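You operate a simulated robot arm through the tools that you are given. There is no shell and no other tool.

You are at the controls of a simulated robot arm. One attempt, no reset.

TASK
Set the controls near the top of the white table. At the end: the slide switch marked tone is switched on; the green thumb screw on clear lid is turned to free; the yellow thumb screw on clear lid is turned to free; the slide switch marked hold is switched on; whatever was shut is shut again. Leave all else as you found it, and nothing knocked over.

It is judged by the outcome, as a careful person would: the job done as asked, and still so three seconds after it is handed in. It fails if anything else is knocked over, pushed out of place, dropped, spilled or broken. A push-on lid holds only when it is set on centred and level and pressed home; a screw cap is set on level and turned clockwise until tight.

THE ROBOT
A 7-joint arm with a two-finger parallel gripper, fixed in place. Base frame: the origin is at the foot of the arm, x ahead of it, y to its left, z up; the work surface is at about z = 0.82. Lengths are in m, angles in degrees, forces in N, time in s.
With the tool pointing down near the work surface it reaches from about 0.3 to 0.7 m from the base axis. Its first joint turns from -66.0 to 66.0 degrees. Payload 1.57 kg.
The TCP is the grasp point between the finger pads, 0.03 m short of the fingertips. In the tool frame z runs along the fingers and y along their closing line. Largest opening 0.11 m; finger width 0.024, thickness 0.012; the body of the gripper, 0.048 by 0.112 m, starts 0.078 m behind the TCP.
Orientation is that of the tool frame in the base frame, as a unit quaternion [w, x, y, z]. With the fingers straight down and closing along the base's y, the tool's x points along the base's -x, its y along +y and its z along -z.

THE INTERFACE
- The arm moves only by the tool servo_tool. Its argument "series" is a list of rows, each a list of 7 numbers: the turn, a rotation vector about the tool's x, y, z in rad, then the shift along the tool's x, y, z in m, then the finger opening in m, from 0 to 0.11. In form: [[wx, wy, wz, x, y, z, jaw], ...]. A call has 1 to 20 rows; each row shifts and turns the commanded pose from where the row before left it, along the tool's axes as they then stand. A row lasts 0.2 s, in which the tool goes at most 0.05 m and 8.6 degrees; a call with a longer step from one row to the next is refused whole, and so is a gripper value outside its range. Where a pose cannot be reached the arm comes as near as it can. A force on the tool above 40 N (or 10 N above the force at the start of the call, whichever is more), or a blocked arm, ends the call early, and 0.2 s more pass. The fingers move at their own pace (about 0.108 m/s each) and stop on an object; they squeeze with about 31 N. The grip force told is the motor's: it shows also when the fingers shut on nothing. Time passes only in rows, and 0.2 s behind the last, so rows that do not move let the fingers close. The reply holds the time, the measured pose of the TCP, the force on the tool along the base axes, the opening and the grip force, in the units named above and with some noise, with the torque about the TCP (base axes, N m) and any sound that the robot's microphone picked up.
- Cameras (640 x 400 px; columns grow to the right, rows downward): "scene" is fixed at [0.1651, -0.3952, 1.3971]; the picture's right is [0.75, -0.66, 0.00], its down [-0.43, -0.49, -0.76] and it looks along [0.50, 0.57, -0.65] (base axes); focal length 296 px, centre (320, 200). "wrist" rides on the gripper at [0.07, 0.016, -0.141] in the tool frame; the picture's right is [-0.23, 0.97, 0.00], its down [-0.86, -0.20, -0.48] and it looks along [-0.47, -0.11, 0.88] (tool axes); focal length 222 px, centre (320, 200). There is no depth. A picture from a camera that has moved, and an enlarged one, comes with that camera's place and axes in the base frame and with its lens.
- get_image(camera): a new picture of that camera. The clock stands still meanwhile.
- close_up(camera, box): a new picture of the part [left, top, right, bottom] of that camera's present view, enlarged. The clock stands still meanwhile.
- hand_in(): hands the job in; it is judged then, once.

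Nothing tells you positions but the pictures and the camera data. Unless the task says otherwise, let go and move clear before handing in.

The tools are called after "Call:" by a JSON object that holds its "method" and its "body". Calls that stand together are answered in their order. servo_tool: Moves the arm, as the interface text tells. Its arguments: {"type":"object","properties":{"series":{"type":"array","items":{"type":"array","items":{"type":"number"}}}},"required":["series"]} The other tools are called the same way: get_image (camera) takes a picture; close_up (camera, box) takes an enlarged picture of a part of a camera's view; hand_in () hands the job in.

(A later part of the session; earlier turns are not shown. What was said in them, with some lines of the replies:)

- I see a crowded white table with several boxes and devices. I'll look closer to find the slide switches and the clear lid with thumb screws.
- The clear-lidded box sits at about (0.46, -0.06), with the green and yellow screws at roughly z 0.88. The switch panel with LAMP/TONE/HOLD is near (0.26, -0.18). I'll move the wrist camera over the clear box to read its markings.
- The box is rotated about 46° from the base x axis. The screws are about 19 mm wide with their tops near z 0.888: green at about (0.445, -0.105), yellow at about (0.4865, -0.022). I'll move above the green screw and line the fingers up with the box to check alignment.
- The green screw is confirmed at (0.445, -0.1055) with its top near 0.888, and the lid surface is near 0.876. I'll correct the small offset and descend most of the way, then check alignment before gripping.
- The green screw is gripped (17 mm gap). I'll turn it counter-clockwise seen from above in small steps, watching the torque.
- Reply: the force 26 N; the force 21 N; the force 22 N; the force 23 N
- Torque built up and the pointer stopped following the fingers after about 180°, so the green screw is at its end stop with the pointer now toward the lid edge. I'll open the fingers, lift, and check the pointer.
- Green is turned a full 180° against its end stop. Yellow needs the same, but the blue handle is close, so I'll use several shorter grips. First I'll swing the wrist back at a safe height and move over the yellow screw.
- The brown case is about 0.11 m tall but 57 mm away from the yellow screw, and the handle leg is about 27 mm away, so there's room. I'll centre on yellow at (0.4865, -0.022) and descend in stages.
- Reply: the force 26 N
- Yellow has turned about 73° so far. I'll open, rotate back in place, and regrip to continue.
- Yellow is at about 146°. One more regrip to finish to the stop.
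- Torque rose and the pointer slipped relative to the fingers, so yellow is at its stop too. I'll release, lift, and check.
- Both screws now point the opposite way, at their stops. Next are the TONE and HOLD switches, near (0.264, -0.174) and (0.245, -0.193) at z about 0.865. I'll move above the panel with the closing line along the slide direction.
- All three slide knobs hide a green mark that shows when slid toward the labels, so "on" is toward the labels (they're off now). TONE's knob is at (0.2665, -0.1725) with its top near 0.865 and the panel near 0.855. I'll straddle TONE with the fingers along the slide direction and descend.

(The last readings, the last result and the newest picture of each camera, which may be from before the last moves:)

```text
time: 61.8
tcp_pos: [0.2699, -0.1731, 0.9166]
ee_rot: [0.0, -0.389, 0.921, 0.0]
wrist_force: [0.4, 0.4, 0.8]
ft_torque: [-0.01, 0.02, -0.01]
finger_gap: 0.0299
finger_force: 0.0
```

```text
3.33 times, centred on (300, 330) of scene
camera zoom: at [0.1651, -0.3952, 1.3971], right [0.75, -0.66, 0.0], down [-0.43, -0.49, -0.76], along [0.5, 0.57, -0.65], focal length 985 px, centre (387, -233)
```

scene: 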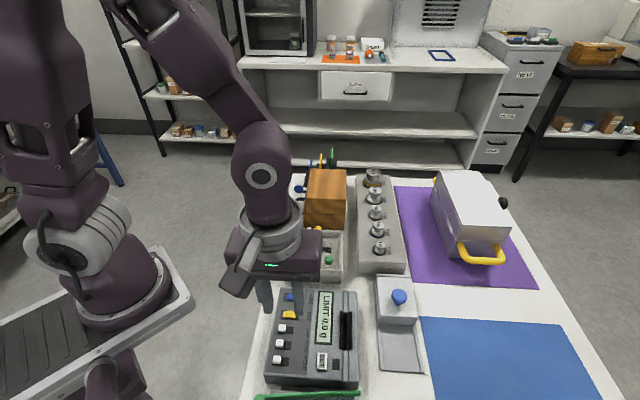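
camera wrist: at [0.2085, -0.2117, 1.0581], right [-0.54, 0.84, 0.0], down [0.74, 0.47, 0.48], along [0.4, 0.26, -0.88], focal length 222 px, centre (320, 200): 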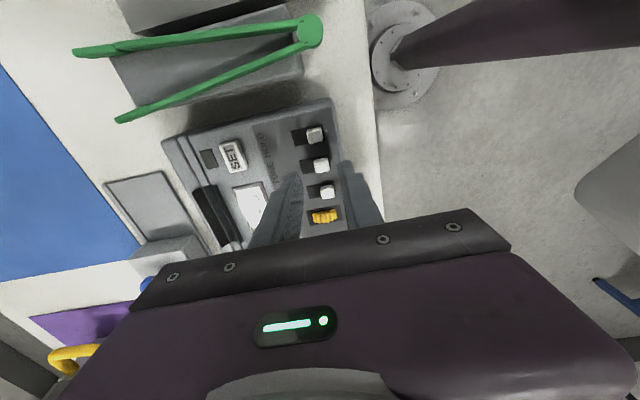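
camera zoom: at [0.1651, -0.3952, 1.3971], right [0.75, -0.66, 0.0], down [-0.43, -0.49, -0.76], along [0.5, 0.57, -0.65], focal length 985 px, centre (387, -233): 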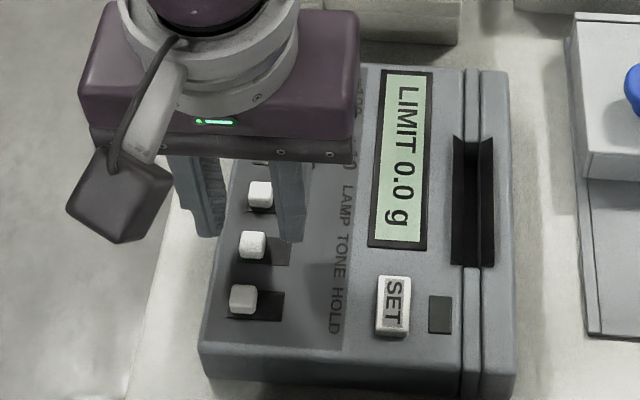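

Call:
{"method": "servo_tool", "body": {"series": [[0, 0, 0, 0.0018, 0, 0.01, 0.03], [0, 0, 0, 0, 0, 0.008, 0.03], [0, 0, 0, 0, 0, 0.006, 0.03], [0, 0, 0, 0, 0, 0.004, 0.03], [0, 0, 0, 0, 0, 0, 0.03]]}}

Call:
{"method": "close_up", "body": {"camera": "wrist", "box": [240, 90, 400, 210]}}

Call:
{"method": "close_up", "body": {"camera": "scene", "box": [250, 310, 320, 380]}}

```text
time: 62.8
tcp_pos: [0.2695, -0.1755, 0.8903]
ee_rot: [0.001, -0.389, 0.921, -0.001]
wrist_force: [0.7, 1.1, 12.8]
ft_torque: [0.2, 0.21, -0.02]
finger_gap: 0.0308
finger_force: 0.5
stopped in row 4: the force on the tool passed its limit at 77 N (the readings are from after the stop); the commanded pose is now the measured one
```

```text
3.33 times, centred on (320, 150) of wrist
camera zoom: at [0.2076, -0.213, 1.0322], right [-0.54, 0.84, 0.0], down [0.74, 0.48, 0.48], along [0.41, 0.26, -0.88], focal length 740 px, centre (320, 367)
```

zoom: 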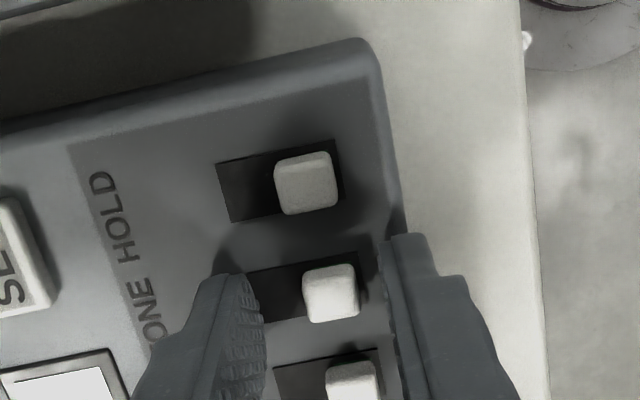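

```text
5.71 times, centred on (285, 345) of scene
camera zoom: at [0.165, -0.3951, 1.3971], right [0.75, -0.66, 0.0], down [-0.43, -0.49, -0.76], along [0.5, 0.57, -0.65], focal length 1688 px, centre (520, -629)
```

zoom: 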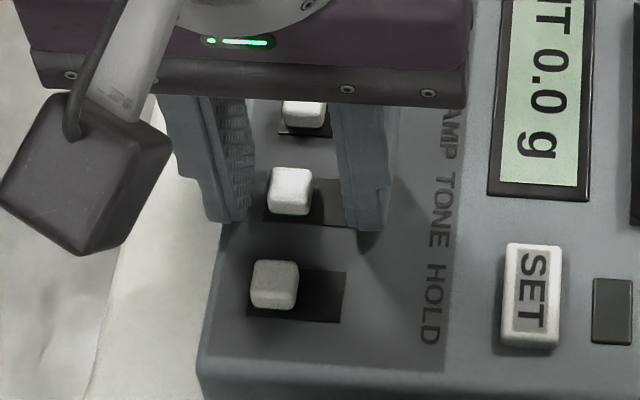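

The fingers touched the panel at tip height of about 0.86, higher than I estimated. I'll lift slightly right away and check everything is still in place.

Call:
{"method": "servo_tool", "body": {"series": [[0, 0, 0, 0, 0, -0.003, 0.03], [0, 0, 0, 0, 0, 0, 0.03]]}}

Call:
{"method": "close_up", "body": {"camera": "scene", "box": [265, 325, 305, 350]}}

Call:
{"method": "get_image", "body": {"camera": "scene"}}

Call:
{"method": "close_up", "body": {"camera": "wrist", "box": [290, 130, 350, 190]}}

```text
time: 63.4
tcp_pos: [0.2692, -0.1748, 0.893]
ee_rot: [0.001, -0.389, 0.921, -0.001]
wrist_force: [-0.5, -0.3, -0.3]
ft_torque: [-0.01, 0.01, 0.01]
finger_gap: 0.03
finger_force: 0.1
```

```text
16.00 times, centred on (285, 338) of scene
camera zoom: at [0.1651, -0.3952, 1.3971], right [0.75, -0.66, 0.0], down [-0.43, -0.49, -0.76], along [0.5, 0.57, -0.65], focal length 4728 px, centre (880, -2000)
```

zoom: 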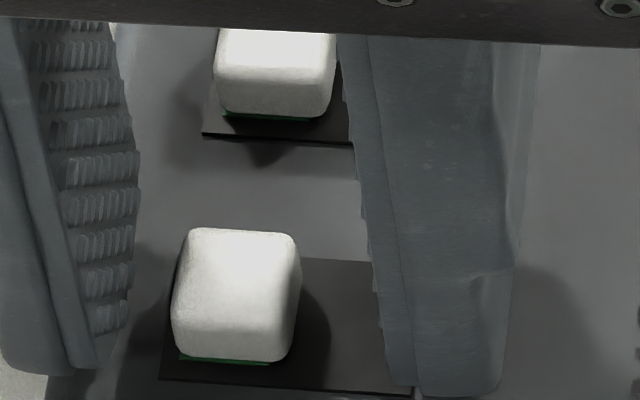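

```text
taken
```

scene: 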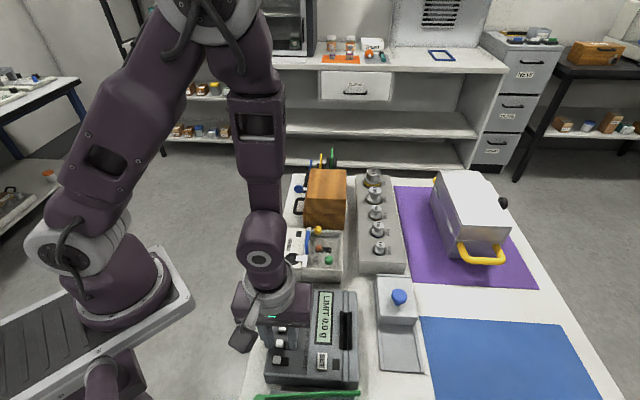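

```text
6.67 times, centred on (320, 160) of wrist
camera zoom: at [0.2077, -0.2132, 1.0351], right [-0.54, 0.84, 0.0], down [0.74, 0.47, 0.48], along [0.4, 0.26, -0.88], focal length 1481 px, centre (320, 467)
```

zoom: 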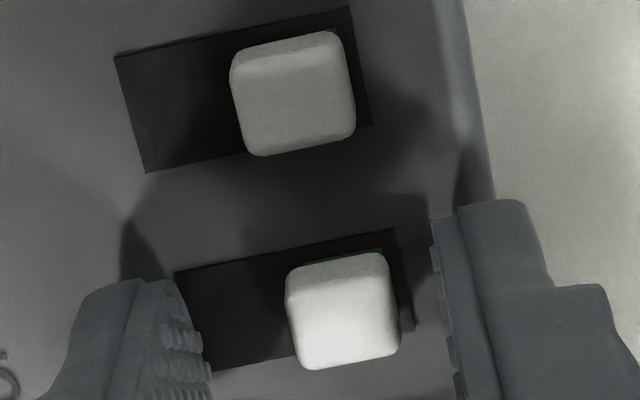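

Nothing has shifted and the force is back to zero. The panel is at about 0.8605, so I'll hold the tips 2 mm above it and push TONE toward its label with the near finger.

Call:
{"method": "servo_tool", "body": {"series": [[0, 0, 0, 0, 0, 0.0008, 0.03], [0, 0, 0, 0, -0.003, 0, 0.03], [0, 0, 0, 0, -0.003, 0, 0.03], [0, 0, 0, 0, -0.003, 0, 0.03], [0, 0, 0, 0, -0.003, 0, 0.03], [0, 0, 0, 0, 0, 0, 0.03]]}}

Call:
{"method": "close_up", "body": {"camera": "scene", "box": [265, 325, 305, 350]}}

Call:
{"method": "close_up", "body": {"camera": "wrist", "box": [290, 130, 350, 190]}}

```text
time: 64.8
tcp_pos: [0.2782, -0.1831, 0.8925]
ee_rot: [0.0, -0.389, 0.921, -0.001]
wrist_force: [-0.4, -0.6, 1.5]
ft_torque: [-0.01, 0.05, 0.03]
finger_gap: 0.0301
finger_force: 0.1
```

```text
16.00 times, centred on (285, 338) of scene
camera zoom: at [0.1651, -0.3952, 1.3971], right [0.75, -0.66, 0.0], down [-0.43, -0.49, -0.76], along [0.5, 0.57, -0.65], focal length 4728 px, centre (880, -2000)
```

zoom: 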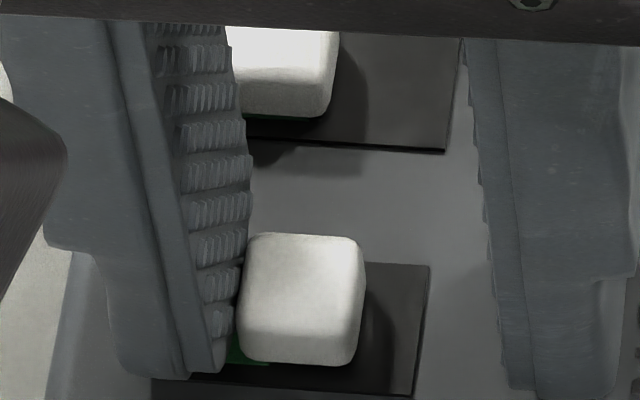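

```text
6.67 times, centred on (320, 160) of wrist
camera zoom: at [0.2168, -0.2215, 1.0346], right [-0.54, 0.84, 0.0], down [0.74, 0.47, 0.48], along [0.41, 0.26, -0.88], focal length 1481 px, centre (320, 467)
```

zoom: 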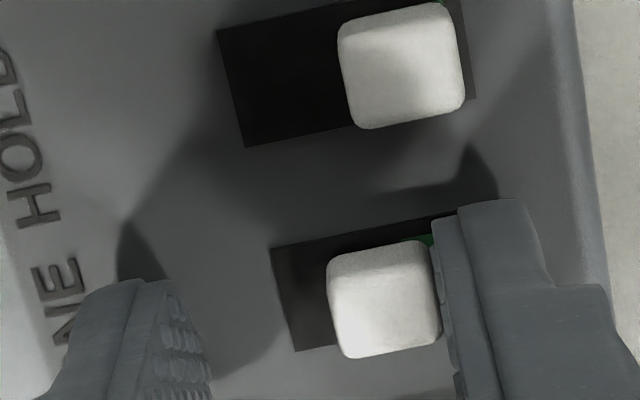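

Call:
{"method": "servo_tool", "body": {"series": [[0, 0, 0, 0, -0.003, 0, 0.03], [0, 0, 0, 0, -0.002, 0, 0.03], [0, 0, 0, 0, -0.0015, 0, 0.03], [0, 0, 0, 0, 0, 0, 0.03]]}}

Call:
{"method": "close_up", "body": {"camera": "scene", "box": [265, 325, 305, 350]}}

Call:
{"method": "close_up", "body": {"camera": "wrist", "box": [290, 130, 350, 190]}}

```text
time: 65.8
tcp_pos: [0.2827, -0.1869, 0.8933]
ee_rot: [0.0, -0.389, 0.921, -0.002]
wrist_force: [-1.4, 1.2, -0.5]
ft_torque: [0.03, 0.06, -0.02]
finger_gap: 0.0318
finger_force: 0.9
```

```text
16.00 times, centred on (285, 338) of scene
camera zoom: at [0.1651, -0.3952, 1.3971], right [0.75, -0.66, 0.0], down [-0.43, -0.49, -0.76], along [0.5, 0.57, -0.65], focal length 4728 px, centre (880, -2000)
```

zoom: 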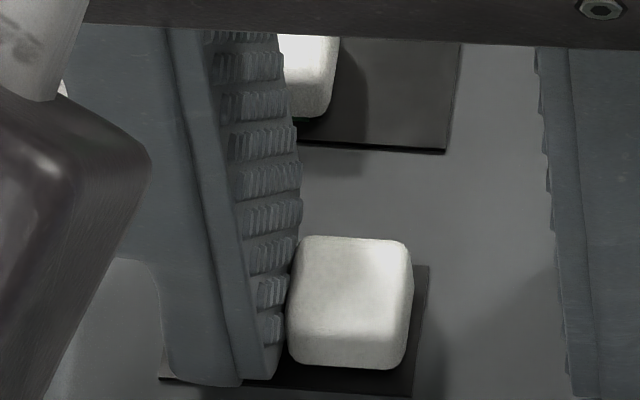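

```text
6.67 times, centred on (320, 160) of wrist
camera zoom: at [0.2212, -0.2262, 1.0343], right [-0.54, 0.84, 0.0], down [0.74, 0.47, 0.48], along [0.4, 0.26, -0.88], focal length 1481 px, centre (320, 467)
```

zoom: 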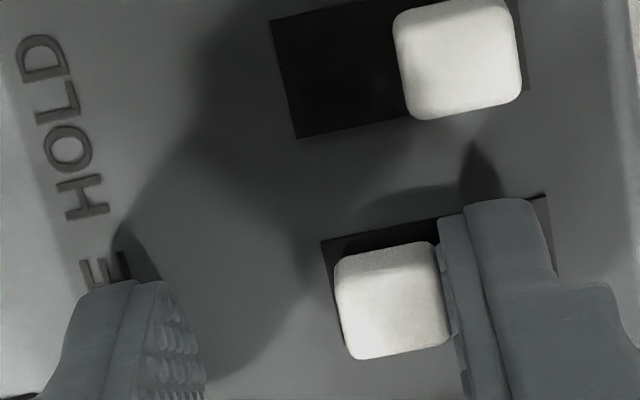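

Call:
{"method": "servo_tool", "body": {"series": [[0, 0, 0, 0, -0.0015, 0, 0.03], [0, 0, 0, 0, -0.001, 0, 0.03], [0, 0, 0, 0, 0, 0, 0.03]]}}

Call:
{"method": "close_up", "body": {"camera": "scene", "box": [265, 325, 305, 350]}}

```text
time: 66.6
tcp_pos: [0.2842, -0.1895, 0.8935]
ee_rot: [0.0, -0.389, 0.921, -0.002]
wrist_force: [-3.4, 1.9, -0.8]
ft_torque: [0.04, 0.09, -0.02]
finger_gap: 0.034
finger_force: 1.9
```

```text
16.00 times, centred on (285, 338) of scene
camera zoom: at [0.165, -0.3952, 1.3971], right [0.75, -0.66, 0.0], down [-0.43, -0.49, -0.76], along [0.5, 0.57, -0.65], focal length 4728 px, centre (880, -2000)
```

zoom: 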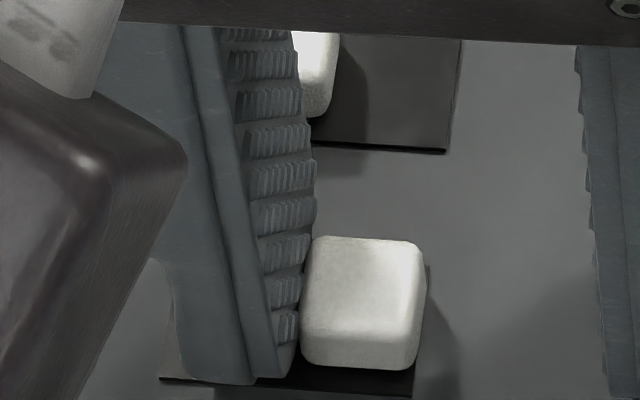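

Call:
{"method": "servo_tool", "body": {"series": [[0, 0, 0, 0, -0.0015, 0, 0.03], [0, 0, 0, 0, -0.001, 0, 0.03], [0, 0, 0, 0, 0, 0, 0.03]]}}

Call:
{"method": "close_up", "body": {"camera": "scene", "box": [265, 325, 305, 350]}}

```text
time: 67.4
tcp_pos: [0.2863, -0.1908, 0.8924]
ee_rot: [0.0, -0.389, 0.921, -0.001]
wrist_force: [-4.1, 5.0, -2.7]
ft_torque: [0.14, 0.1, -0.04]
finger_gap: 0.0362
finger_force: 3.3
```

```text
16.00 times, centred on (285, 338) of scene
camera zoom: at [0.165, -0.3951, 1.3971], right [0.75, -0.66, 0.0], down [-0.43, -0.49, -0.76], along [0.5, 0.57, -0.65], focal length 4728 px, centre (880, -2000)
```

zoom: 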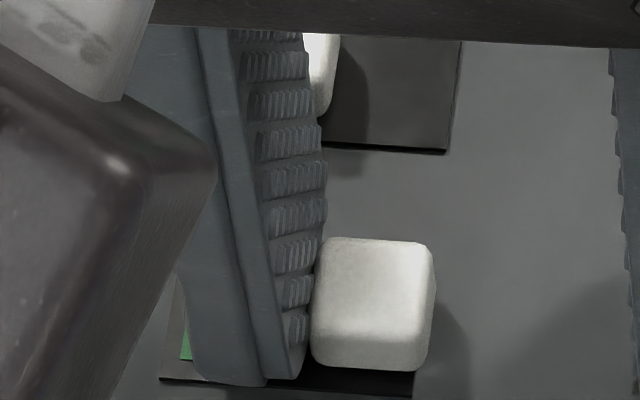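

The knob has reached the end of its travel (force rising slightly, green mark visible, panel unmoved). I'll back off and check.

Call:
{"method": "servo_tool", "body": {"series": [[0, 0, 0, 0, 0.003, 0, 0.034], [0, 0, 0, 0, 0.003, 0, 0.034], [0, 0, 0, 0, 0.003, 0, 0.034], [0, 0, 0, 0, 0, 0, 0.034]]}}

Call:
{"method": "close_up", "body": {"camera": "scene", "box": [265, 325, 305, 350]}}

Call:
{"method": "close_up", "body": {"camera": "wrist", "box": [290, 130, 350, 190]}}

```text
time: 68.4
tcp_pos: [0.2804, -0.1857, 0.8925]
ee_rot: [0.001, -0.389, 0.921, -0.001]
wrist_force: [0.2, -0.8, -0.6]
ft_torque: [0.02, -0.03, -0.04]
finger_gap: 0.034
finger_force: 0.0
```

```text
16.00 times, centred on (285, 338) of scene
camera zoom: at [0.1651, -0.3952, 1.3971], right [0.75, -0.66, 0.0], down [-0.43, -0.49, -0.76], along [0.5, 0.57, -0.65], focal length 4728 px, centre (880, -2000)
```

zoom: 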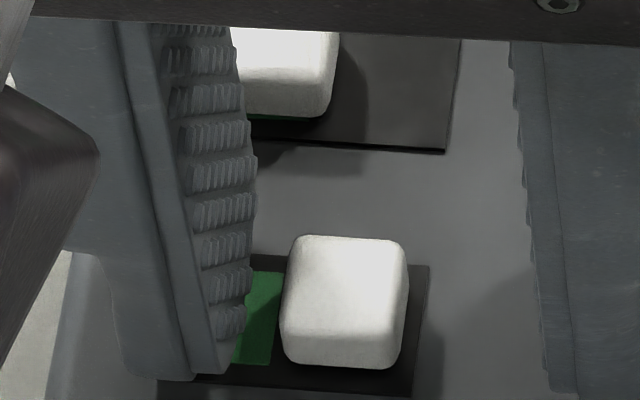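

```text
6.67 times, centred on (320, 160) of wrist
camera zoom: at [0.2185, -0.2235, 1.035], right [-0.54, 0.84, 0.0], down [0.74, 0.47, 0.48], along [0.41, 0.26, -0.88], focal length 1481 px, centre (320, 467)
```

zoom: 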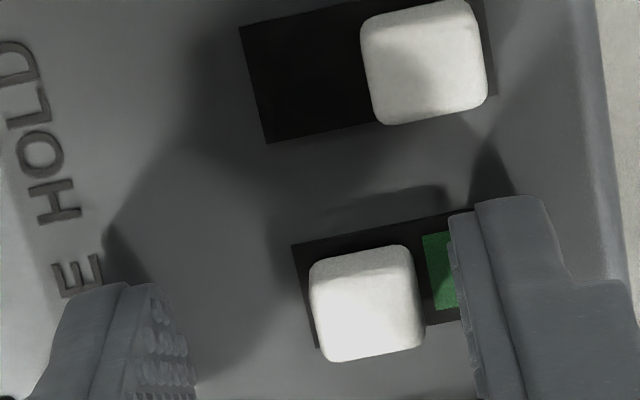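

TONE is on: the knob settled at the far end with its green mark showing. Now I'll lift and move over HOLD.

Call:
{"method": "servo_tool", "body": {"series": [[0, 0, 0, 0, 0, -0.01, 0.034], [0, 0, 0, 0, 0, -0.015, 0.03], [0, 0, 0, 0.0137, 0.0079, 0, 0.03], [0, 0, 0, 0.0136, 0.0079, 0, 0.03], [0, 0, 0, 0, 0, 0, 0.03], [0, 0, 0, 0, 0, 0, 0.03]]}}

Call:
{"method": "close_up", "body": {"camera": "wrist", "box": [260, 100, 380, 200]}}

Call:
{"method": "close_up", "body": {"camera": "scene", "box": [250, 300, 330, 380]}}

```text
time: 69.8
tcp_pos: [0.2493, -0.1923, 0.9182]
ee_rot: [0.0, -0.389, 0.921, -0.001]
wrist_force: [0.0, 0.5, 0.6]
ft_torque: [0.0, 0.0, -0.01]
finger_gap: 0.0298
finger_force: 0.0
```

```text
4.00 times, centred on (320, 150) of wrist
camera zoom: at [0.1878, -0.2312, 1.0591], right [-0.54, 0.84, 0.0], down [0.74, 0.48, 0.48], along [0.4, 0.26, -0.88], focal length 888 px, centre (320, 400)
```

zoom: 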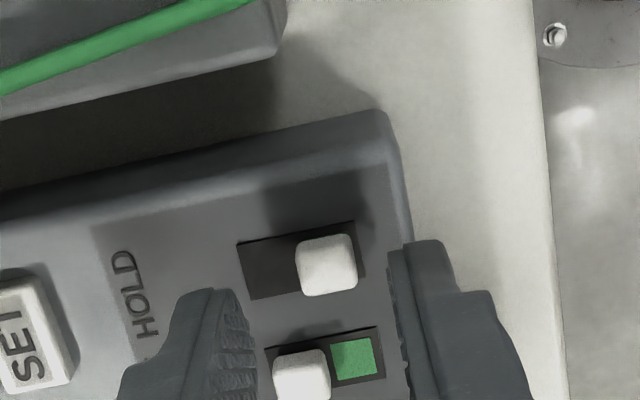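

```text
5.00 times, centred on (290, 340) of scene
camera zoom: at [0.1651, -0.3952, 1.3971], right [0.75, -0.66, 0.0], down [-0.43, -0.49, -0.76], along [0.5, 0.57, -0.65], focal length 1477 px, centre (470, -500)
```

zoom: 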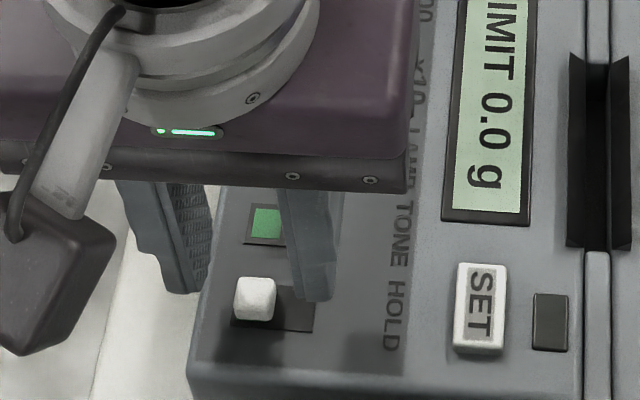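

Call:
{"method": "servo_tool", "body": {"series": [[0, 0, 0, 0.0015, 0, 0.01, 0.03], [0, 0, 0, 0, 0, 0.008, 0.03], [0, 0, 0, 0, 0, 0.004, 0.03], [0, 0, 0, 0, 0, 0.0015, 0.03], [0, 0, 0, 0, 0, 0.001, 0.03], [0, 0, 0, 0, 0, 0, 0.03]]}}

Call:
{"method": "close_up", "body": {"camera": "wrist", "box": [290, 130, 350, 190]}}

Call:
{"method": "close_up", "body": {"camera": "scene", "box": [262, 342, 302, 367]}}

```text
time: 71.2
tcp_pos: [0.2477, -0.195, 0.8922]
ee_rot: [0.001, -0.389, 0.921, -0.002]
wrist_force: [-0.3, -0.6, -0.3]
ft_torque: [0.0, 0.01, 0.01]
finger_gap: 0.0298
finger_force: 0.1
```

```text
6.67 times, centred on (320, 160) of wrist
camera zoom: at [0.1866, -0.2329, 1.0342], right [-0.54, 0.84, 0.0], down [0.74, 0.47, 0.48], along [0.4, 0.26, -0.88], focal length 1481 px, centre (320, 467)
```

zoom: 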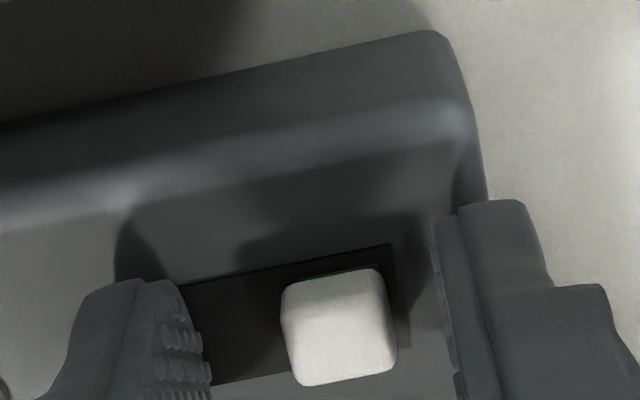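

```text
16.00 times, centred on (282, 354) of scene
camera zoom: at [0.1651, -0.3952, 1.3971], right [0.75, -0.66, 0.0], down [-0.43, -0.49, -0.76], along [0.5, 0.57, -0.65], focal length 4728 px, centre (928, -2272)
```

zoom: 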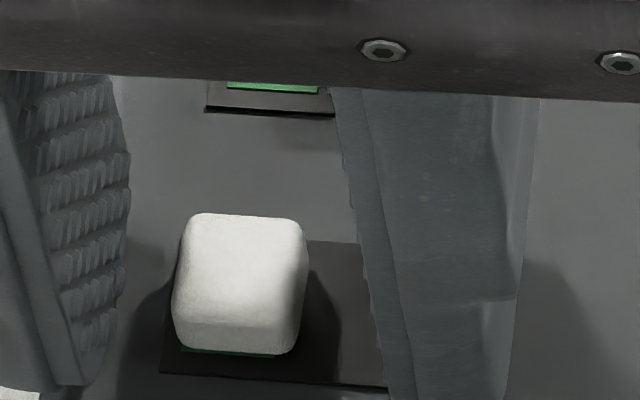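

Call:
{"method": "servo_tool", "body": {"series": [[0, 0, 0, 0, -0.003, 0, 0.03], [0, 0, 0, 0, -0.003, 0, 0.03], [0, 0, 0, 0, -0.003, 0, 0.03], [0, 0, 0, 0, -0.003, 0, 0.03], [0, 0, 0, 0, -0.003, 0, 0.03], [0, 0, 0, 0, -0.002, 0, 0.03], [0, 0, 0, 0, -0.0015, 0, 0.03], [0, 0, 0, 0, 0, 0, 0.03]]}}

Call:
{"method": "close_up", "body": {"camera": "scene", "box": [262, 342, 302, 367]}}

```text
time: 73.0
tcp_pos: [0.2608, -0.2078, 0.8937]
ee_rot: [0.001, -0.389, 0.921, -0.002]
wrist_force: [0.8, 0.0, 0.2]
ft_torque: [0.0, 0.04, 0.0]
finger_gap: 0.0299
finger_force: 0.1
```

```text
16.00 times, centred on (282, 354) of scene
camera zoom: at [0.1651, -0.3952, 1.3971], right [0.75, -0.66, 0.0], down [-0.43, -0.49, -0.76], along [0.5, 0.57, -0.65], focal length 4728 px, centre (928, -2272)
```

zoom: 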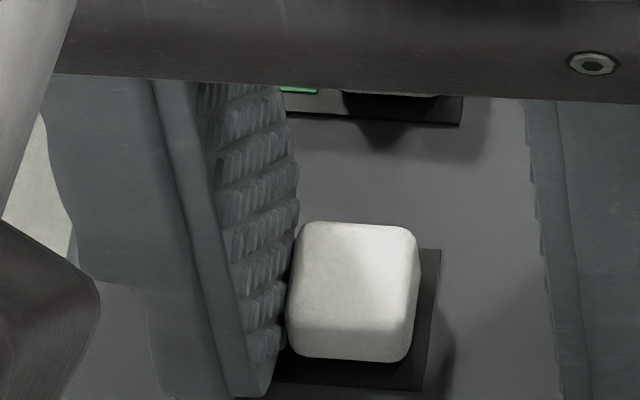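

Call:
{"method": "servo_tool", "body": {"series": [[0, 0, 0, 0, -0.0015, 0, 0.03], [0, 0, 0, 0, -0.0015, 0, 0.03], [0, 0, 0, 0, 0, 0, 0.03]]}}

Call:
{"method": "servo_tool", "body": {"series": [[0, 0, 0, 0, 0.003, 0, 0.034], [0, 0, 0, 0, 0.003, 0, 0.034], [0, 0, 0, 0, 0, 0, 0.034]]}}

Call:
{"method": "close_up", "body": {"camera": "scene", "box": [262, 342, 302, 367]}}

Call:
{"method": "close_up", "body": {"camera": "wrist", "box": [290, 130, 350, 190]}}

```text
time: 73.8
tcp_pos: [0.263, -0.2094, 0.8933]
ee_rot: [0.0, -0.389, 0.921, 0.0]
wrist_force: [-2.2, 1.6, 0.2]
ft_torque: [0.04, 0.1, 0.01]
finger_gap: 0.0326
finger_force: 2.0
```

```text
time: 74.6
tcp_pos: [0.2599, -0.2049, 0.8937]
ee_rot: [0.0, -0.389, 0.921, -0.001]
wrist_force: [-0.2, 0.5, 0.0]
ft_torque: [-0.01, -0.02, 0.0]
finger_gap: 0.0341
finger_force: 0.0
```

```text
16.00 times, centred on (282, 354) of scene
camera zoom: at [0.1651, -0.3952, 1.3971], right [0.75, -0.66, 0.0], down [-0.43, -0.49, -0.76], along [0.5, 0.57, -0.65], focal length 4728 px, centre (928, -2272)
```

zoom: 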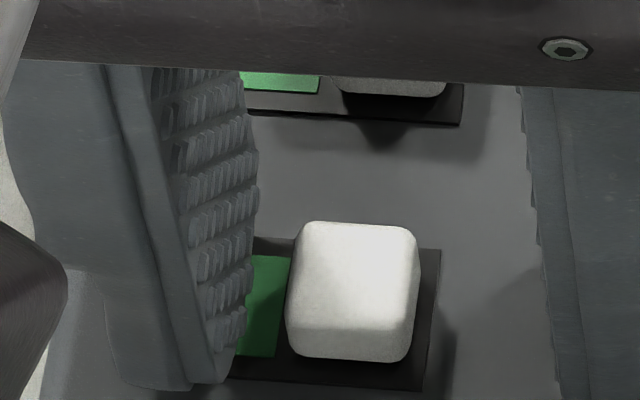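

```text
6.67 times, centred on (320, 160) of wrist
camera zoom: at [0.1983, -0.2434, 1.035], right [-0.54, 0.84, 0.0], down [0.74, 0.48, 0.48], along [0.41, 0.26, -0.88], focal length 1481 px, centre (320, 467)
```

zoom: 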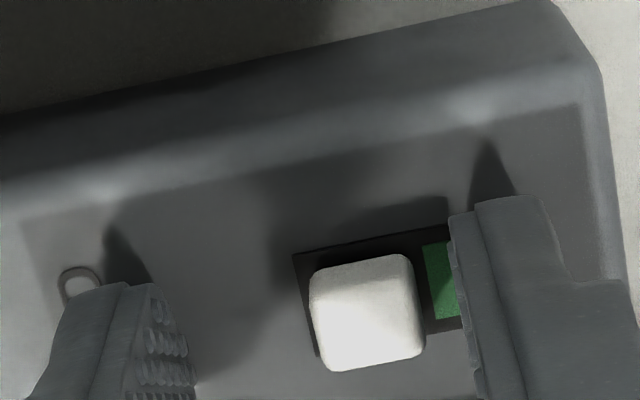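

HOLD is on too, with its green mark showing. I'll lift clear and inspect the whole scene.

Call:
{"method": "servo_tool", "body": {"series": [[0, 0, 0, 0, 0, -0.015, 0.034], [0, 0, 0, 0, 0, -0.04, 0.034], [0, 0, 0, 0, 0, -0.04, 0.034], [0, 0, 0, 0, 0, -0.04, 0.034], [0, 0, 0, 0, 0, -0.04, 0.034], [0, 0, 0, 0, -0.03, -0.03, 0.034], [0, 0, 0, 0, 0, 0, 0.034], [0, 0, 0, 0, 0, 0, 0.034]]}}

Call:
{"method": "get_image", "body": {"camera": "scene"}}

Call:
{"method": "get_image", "body": {"camera": "wrist"}}

Call:
{"method": "close_up", "body": {"camera": "scene", "box": [260, 160, 420, 290]}}

Call:
{"method": "close_up", "body": {"camera": "scene", "box": [240, 270, 440, 400]}}

```text
time: 76.4
tcp_pos: [0.2803, -0.2246, 1.0945]
ee_rot: [0.001, -0.389, 0.921, -0.002]
wrist_force: [0.3, -0.2, 0.5]
ft_torque: [0.01, -0.02, -0.02]
finger_gap: 0.0338
finger_force: 0.0
```

```text
taken
```

scene: 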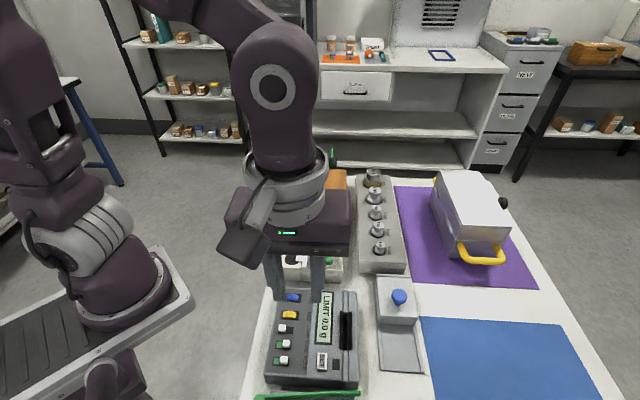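

```text
taken
camera wrist: at [0.2179, -0.2632, 1.2367], right [-0.54, 0.84, 0.0], down [0.74, 0.47, 0.48], along [0.4, 0.26, -0.88], focal length 222 px, centre (320, 200)
```

wrist: 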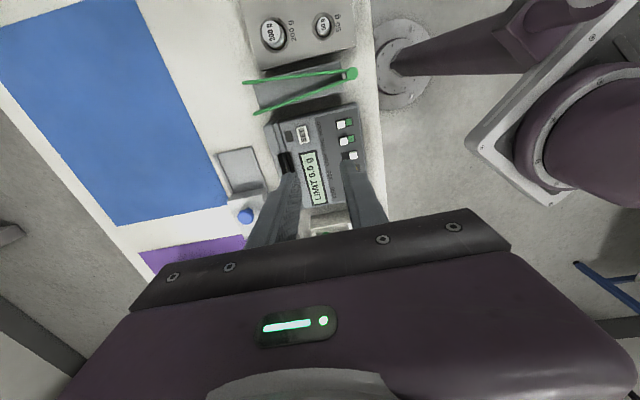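

```text
3.08 times, centred on (340, 225) of scene
camera zoom: at [0.1651, -0.3952, 1.3971], right [0.75, -0.66, 0.0], down [-0.43, -0.49, -0.76], along [0.5, 0.57, -0.65], focal length 909 px, centre (258, 123)
```

zoom: 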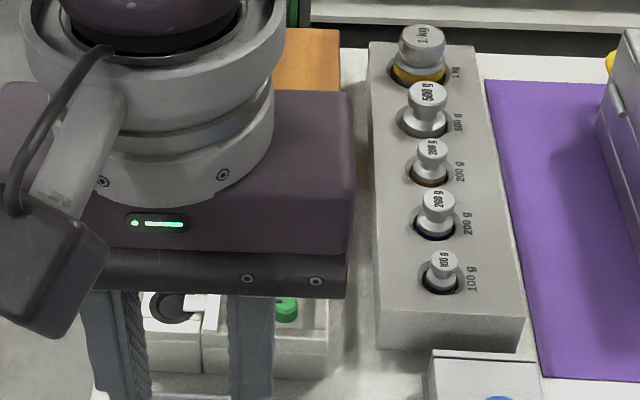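

```text
3.08 times, centred on (340, 335) of scene
camera zoom: at [0.1651, -0.3952, 1.3971], right [0.75, -0.66, 0.0], down [-0.43, -0.49, -0.76], along [0.5, 0.57, -0.65], focal length 909 px, centre (258, -215)
```

zoom: 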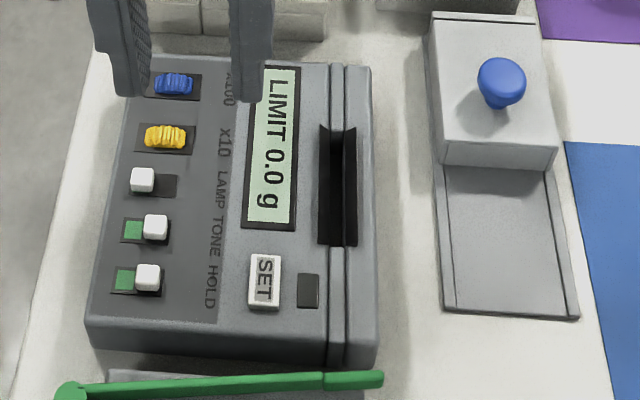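

TONE and HOLD both show green, LAMP is unchanged, and the panel hasn't moved. I'll move the arm aside for a final look at the clear box.

Call:
{"method": "servo_tool", "body": {"series": [[0, 0, 0, 0, -0.03, -0.02, 0.034], [0, 0, 0, 0, -0.03, -0.02, 0.034], [0, 0, 0, 0, -0.03, -0.02, 0.034], [0, 0, 0, 0, -0.03, 0, 0.034], [0, 0, 0, 0, -0.03, 0, 0.034], [0, 0, 0, 0, 0, 0, 0.034], [0, 0, 0, 0, 0, 0, 0.034]]}}

Call:
{"method": "get_image", "body": {"camera": "scene"}}

Call:
{"method": "close_up", "body": {"camera": "scene", "box": [270, 200, 370, 290]}}

Call:
{"method": "close_up", "body": {"camera": "scene", "box": [240, 270, 440, 400]}}

```text
time: 78.0
tcp_pos: [0.3887, -0.3307, 1.1575]
ee_rot: [0.001, -0.389, 0.921, -0.002]
wrist_force: [-0.4, -0.7, 0.5]
ft_torque: [-0.02, 0.01, 0.0]
finger_gap: 0.034
finger_force: 0.0
```

```text
taken
```

scene: 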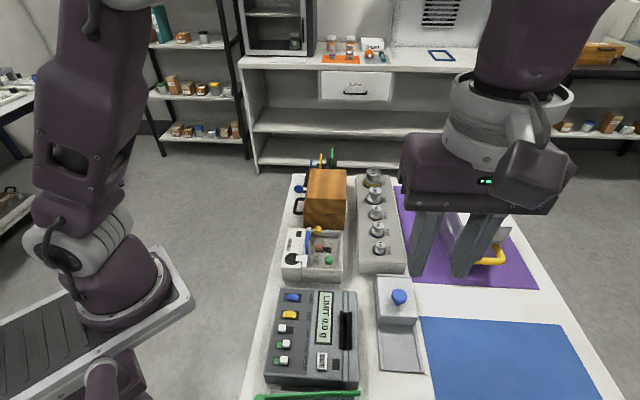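

```text
4.44 times, centred on (320, 245) of scene
camera zoom: at [0.1651, -0.3952, 1.3971], right [0.75, -0.66, 0.0], down [-0.43, -0.49, -0.76], along [0.5, 0.57, -0.65], focal length 1313 px, centre (320, 0)
```

zoom: 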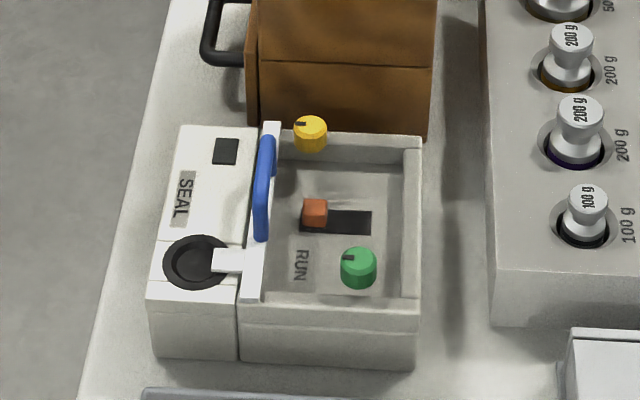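

```text
3.08 times, centred on (340, 335) of scene
camera zoom: at [0.1651, -0.3952, 1.3971], right [0.75, -0.66, 0.0], down [-0.43, -0.49, -0.76], along [0.5, 0.57, -0.65], focal length 909 px, centre (258, -215)
```

zoom: 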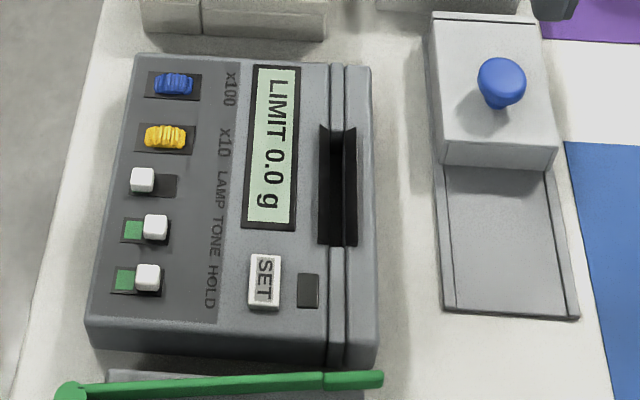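

Call:
{"method": "close_up", "body": {"camera": "scene", "box": [300, 220, 345, 272]}}

```text
7.69 times, centred on (322, 246) of scene
camera zoom: at [0.1651, -0.3952, 1.3971], right [0.75, -0.66, 0.0], down [-0.43, -0.49, -0.76], along [0.5, 0.57, -0.65], focal length 2273 px, centre (301, -154)
```

zoom: 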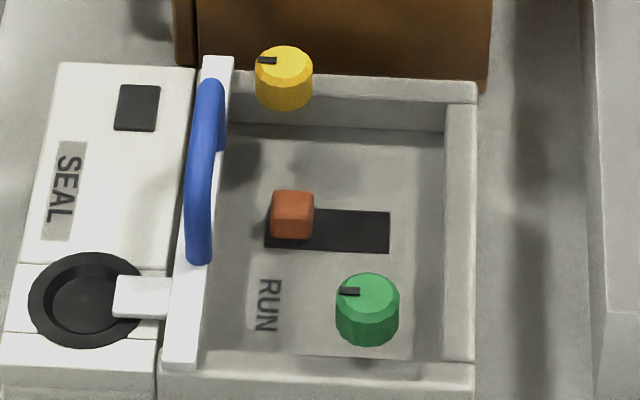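

Both thumb screws have turned to their end stops, with pointers opposite to where they started. TONE and HOLD are on, the lid is still shut, everything else is where it was, and the arm is clear, so I'm handing in.

Call:
{"method": "hand_in", "body": {}}

```text
The job is handed in.
```

I've handed in the job: both slide switches are on and both thumb screws are turned. The lid was never opened, so it is still shut.

- **Slide switches:** TONE and HOLD are at the label end of their slots, with the green marks showing. LAMP and the two dials beside them look as they did at the start.
- **Thumb screws:** I turned green and yellow counter-clockwise about 180° each, until they hit a stop. Nothing on the lid is marked "free", so I took counter-clockwise to the stop as free.
- **Contact with the panel:** While lowering onto TONE, the fingers pressed on the switch panel and the force briefly reached 77 N before the arm stopped. I lifted off at once. The panel looks in the same place in the pictures and its display still reads "LIMIT 0.0 g".

In the final pictures nothing had been knocked over or moved, and the arm was clear of the table items.
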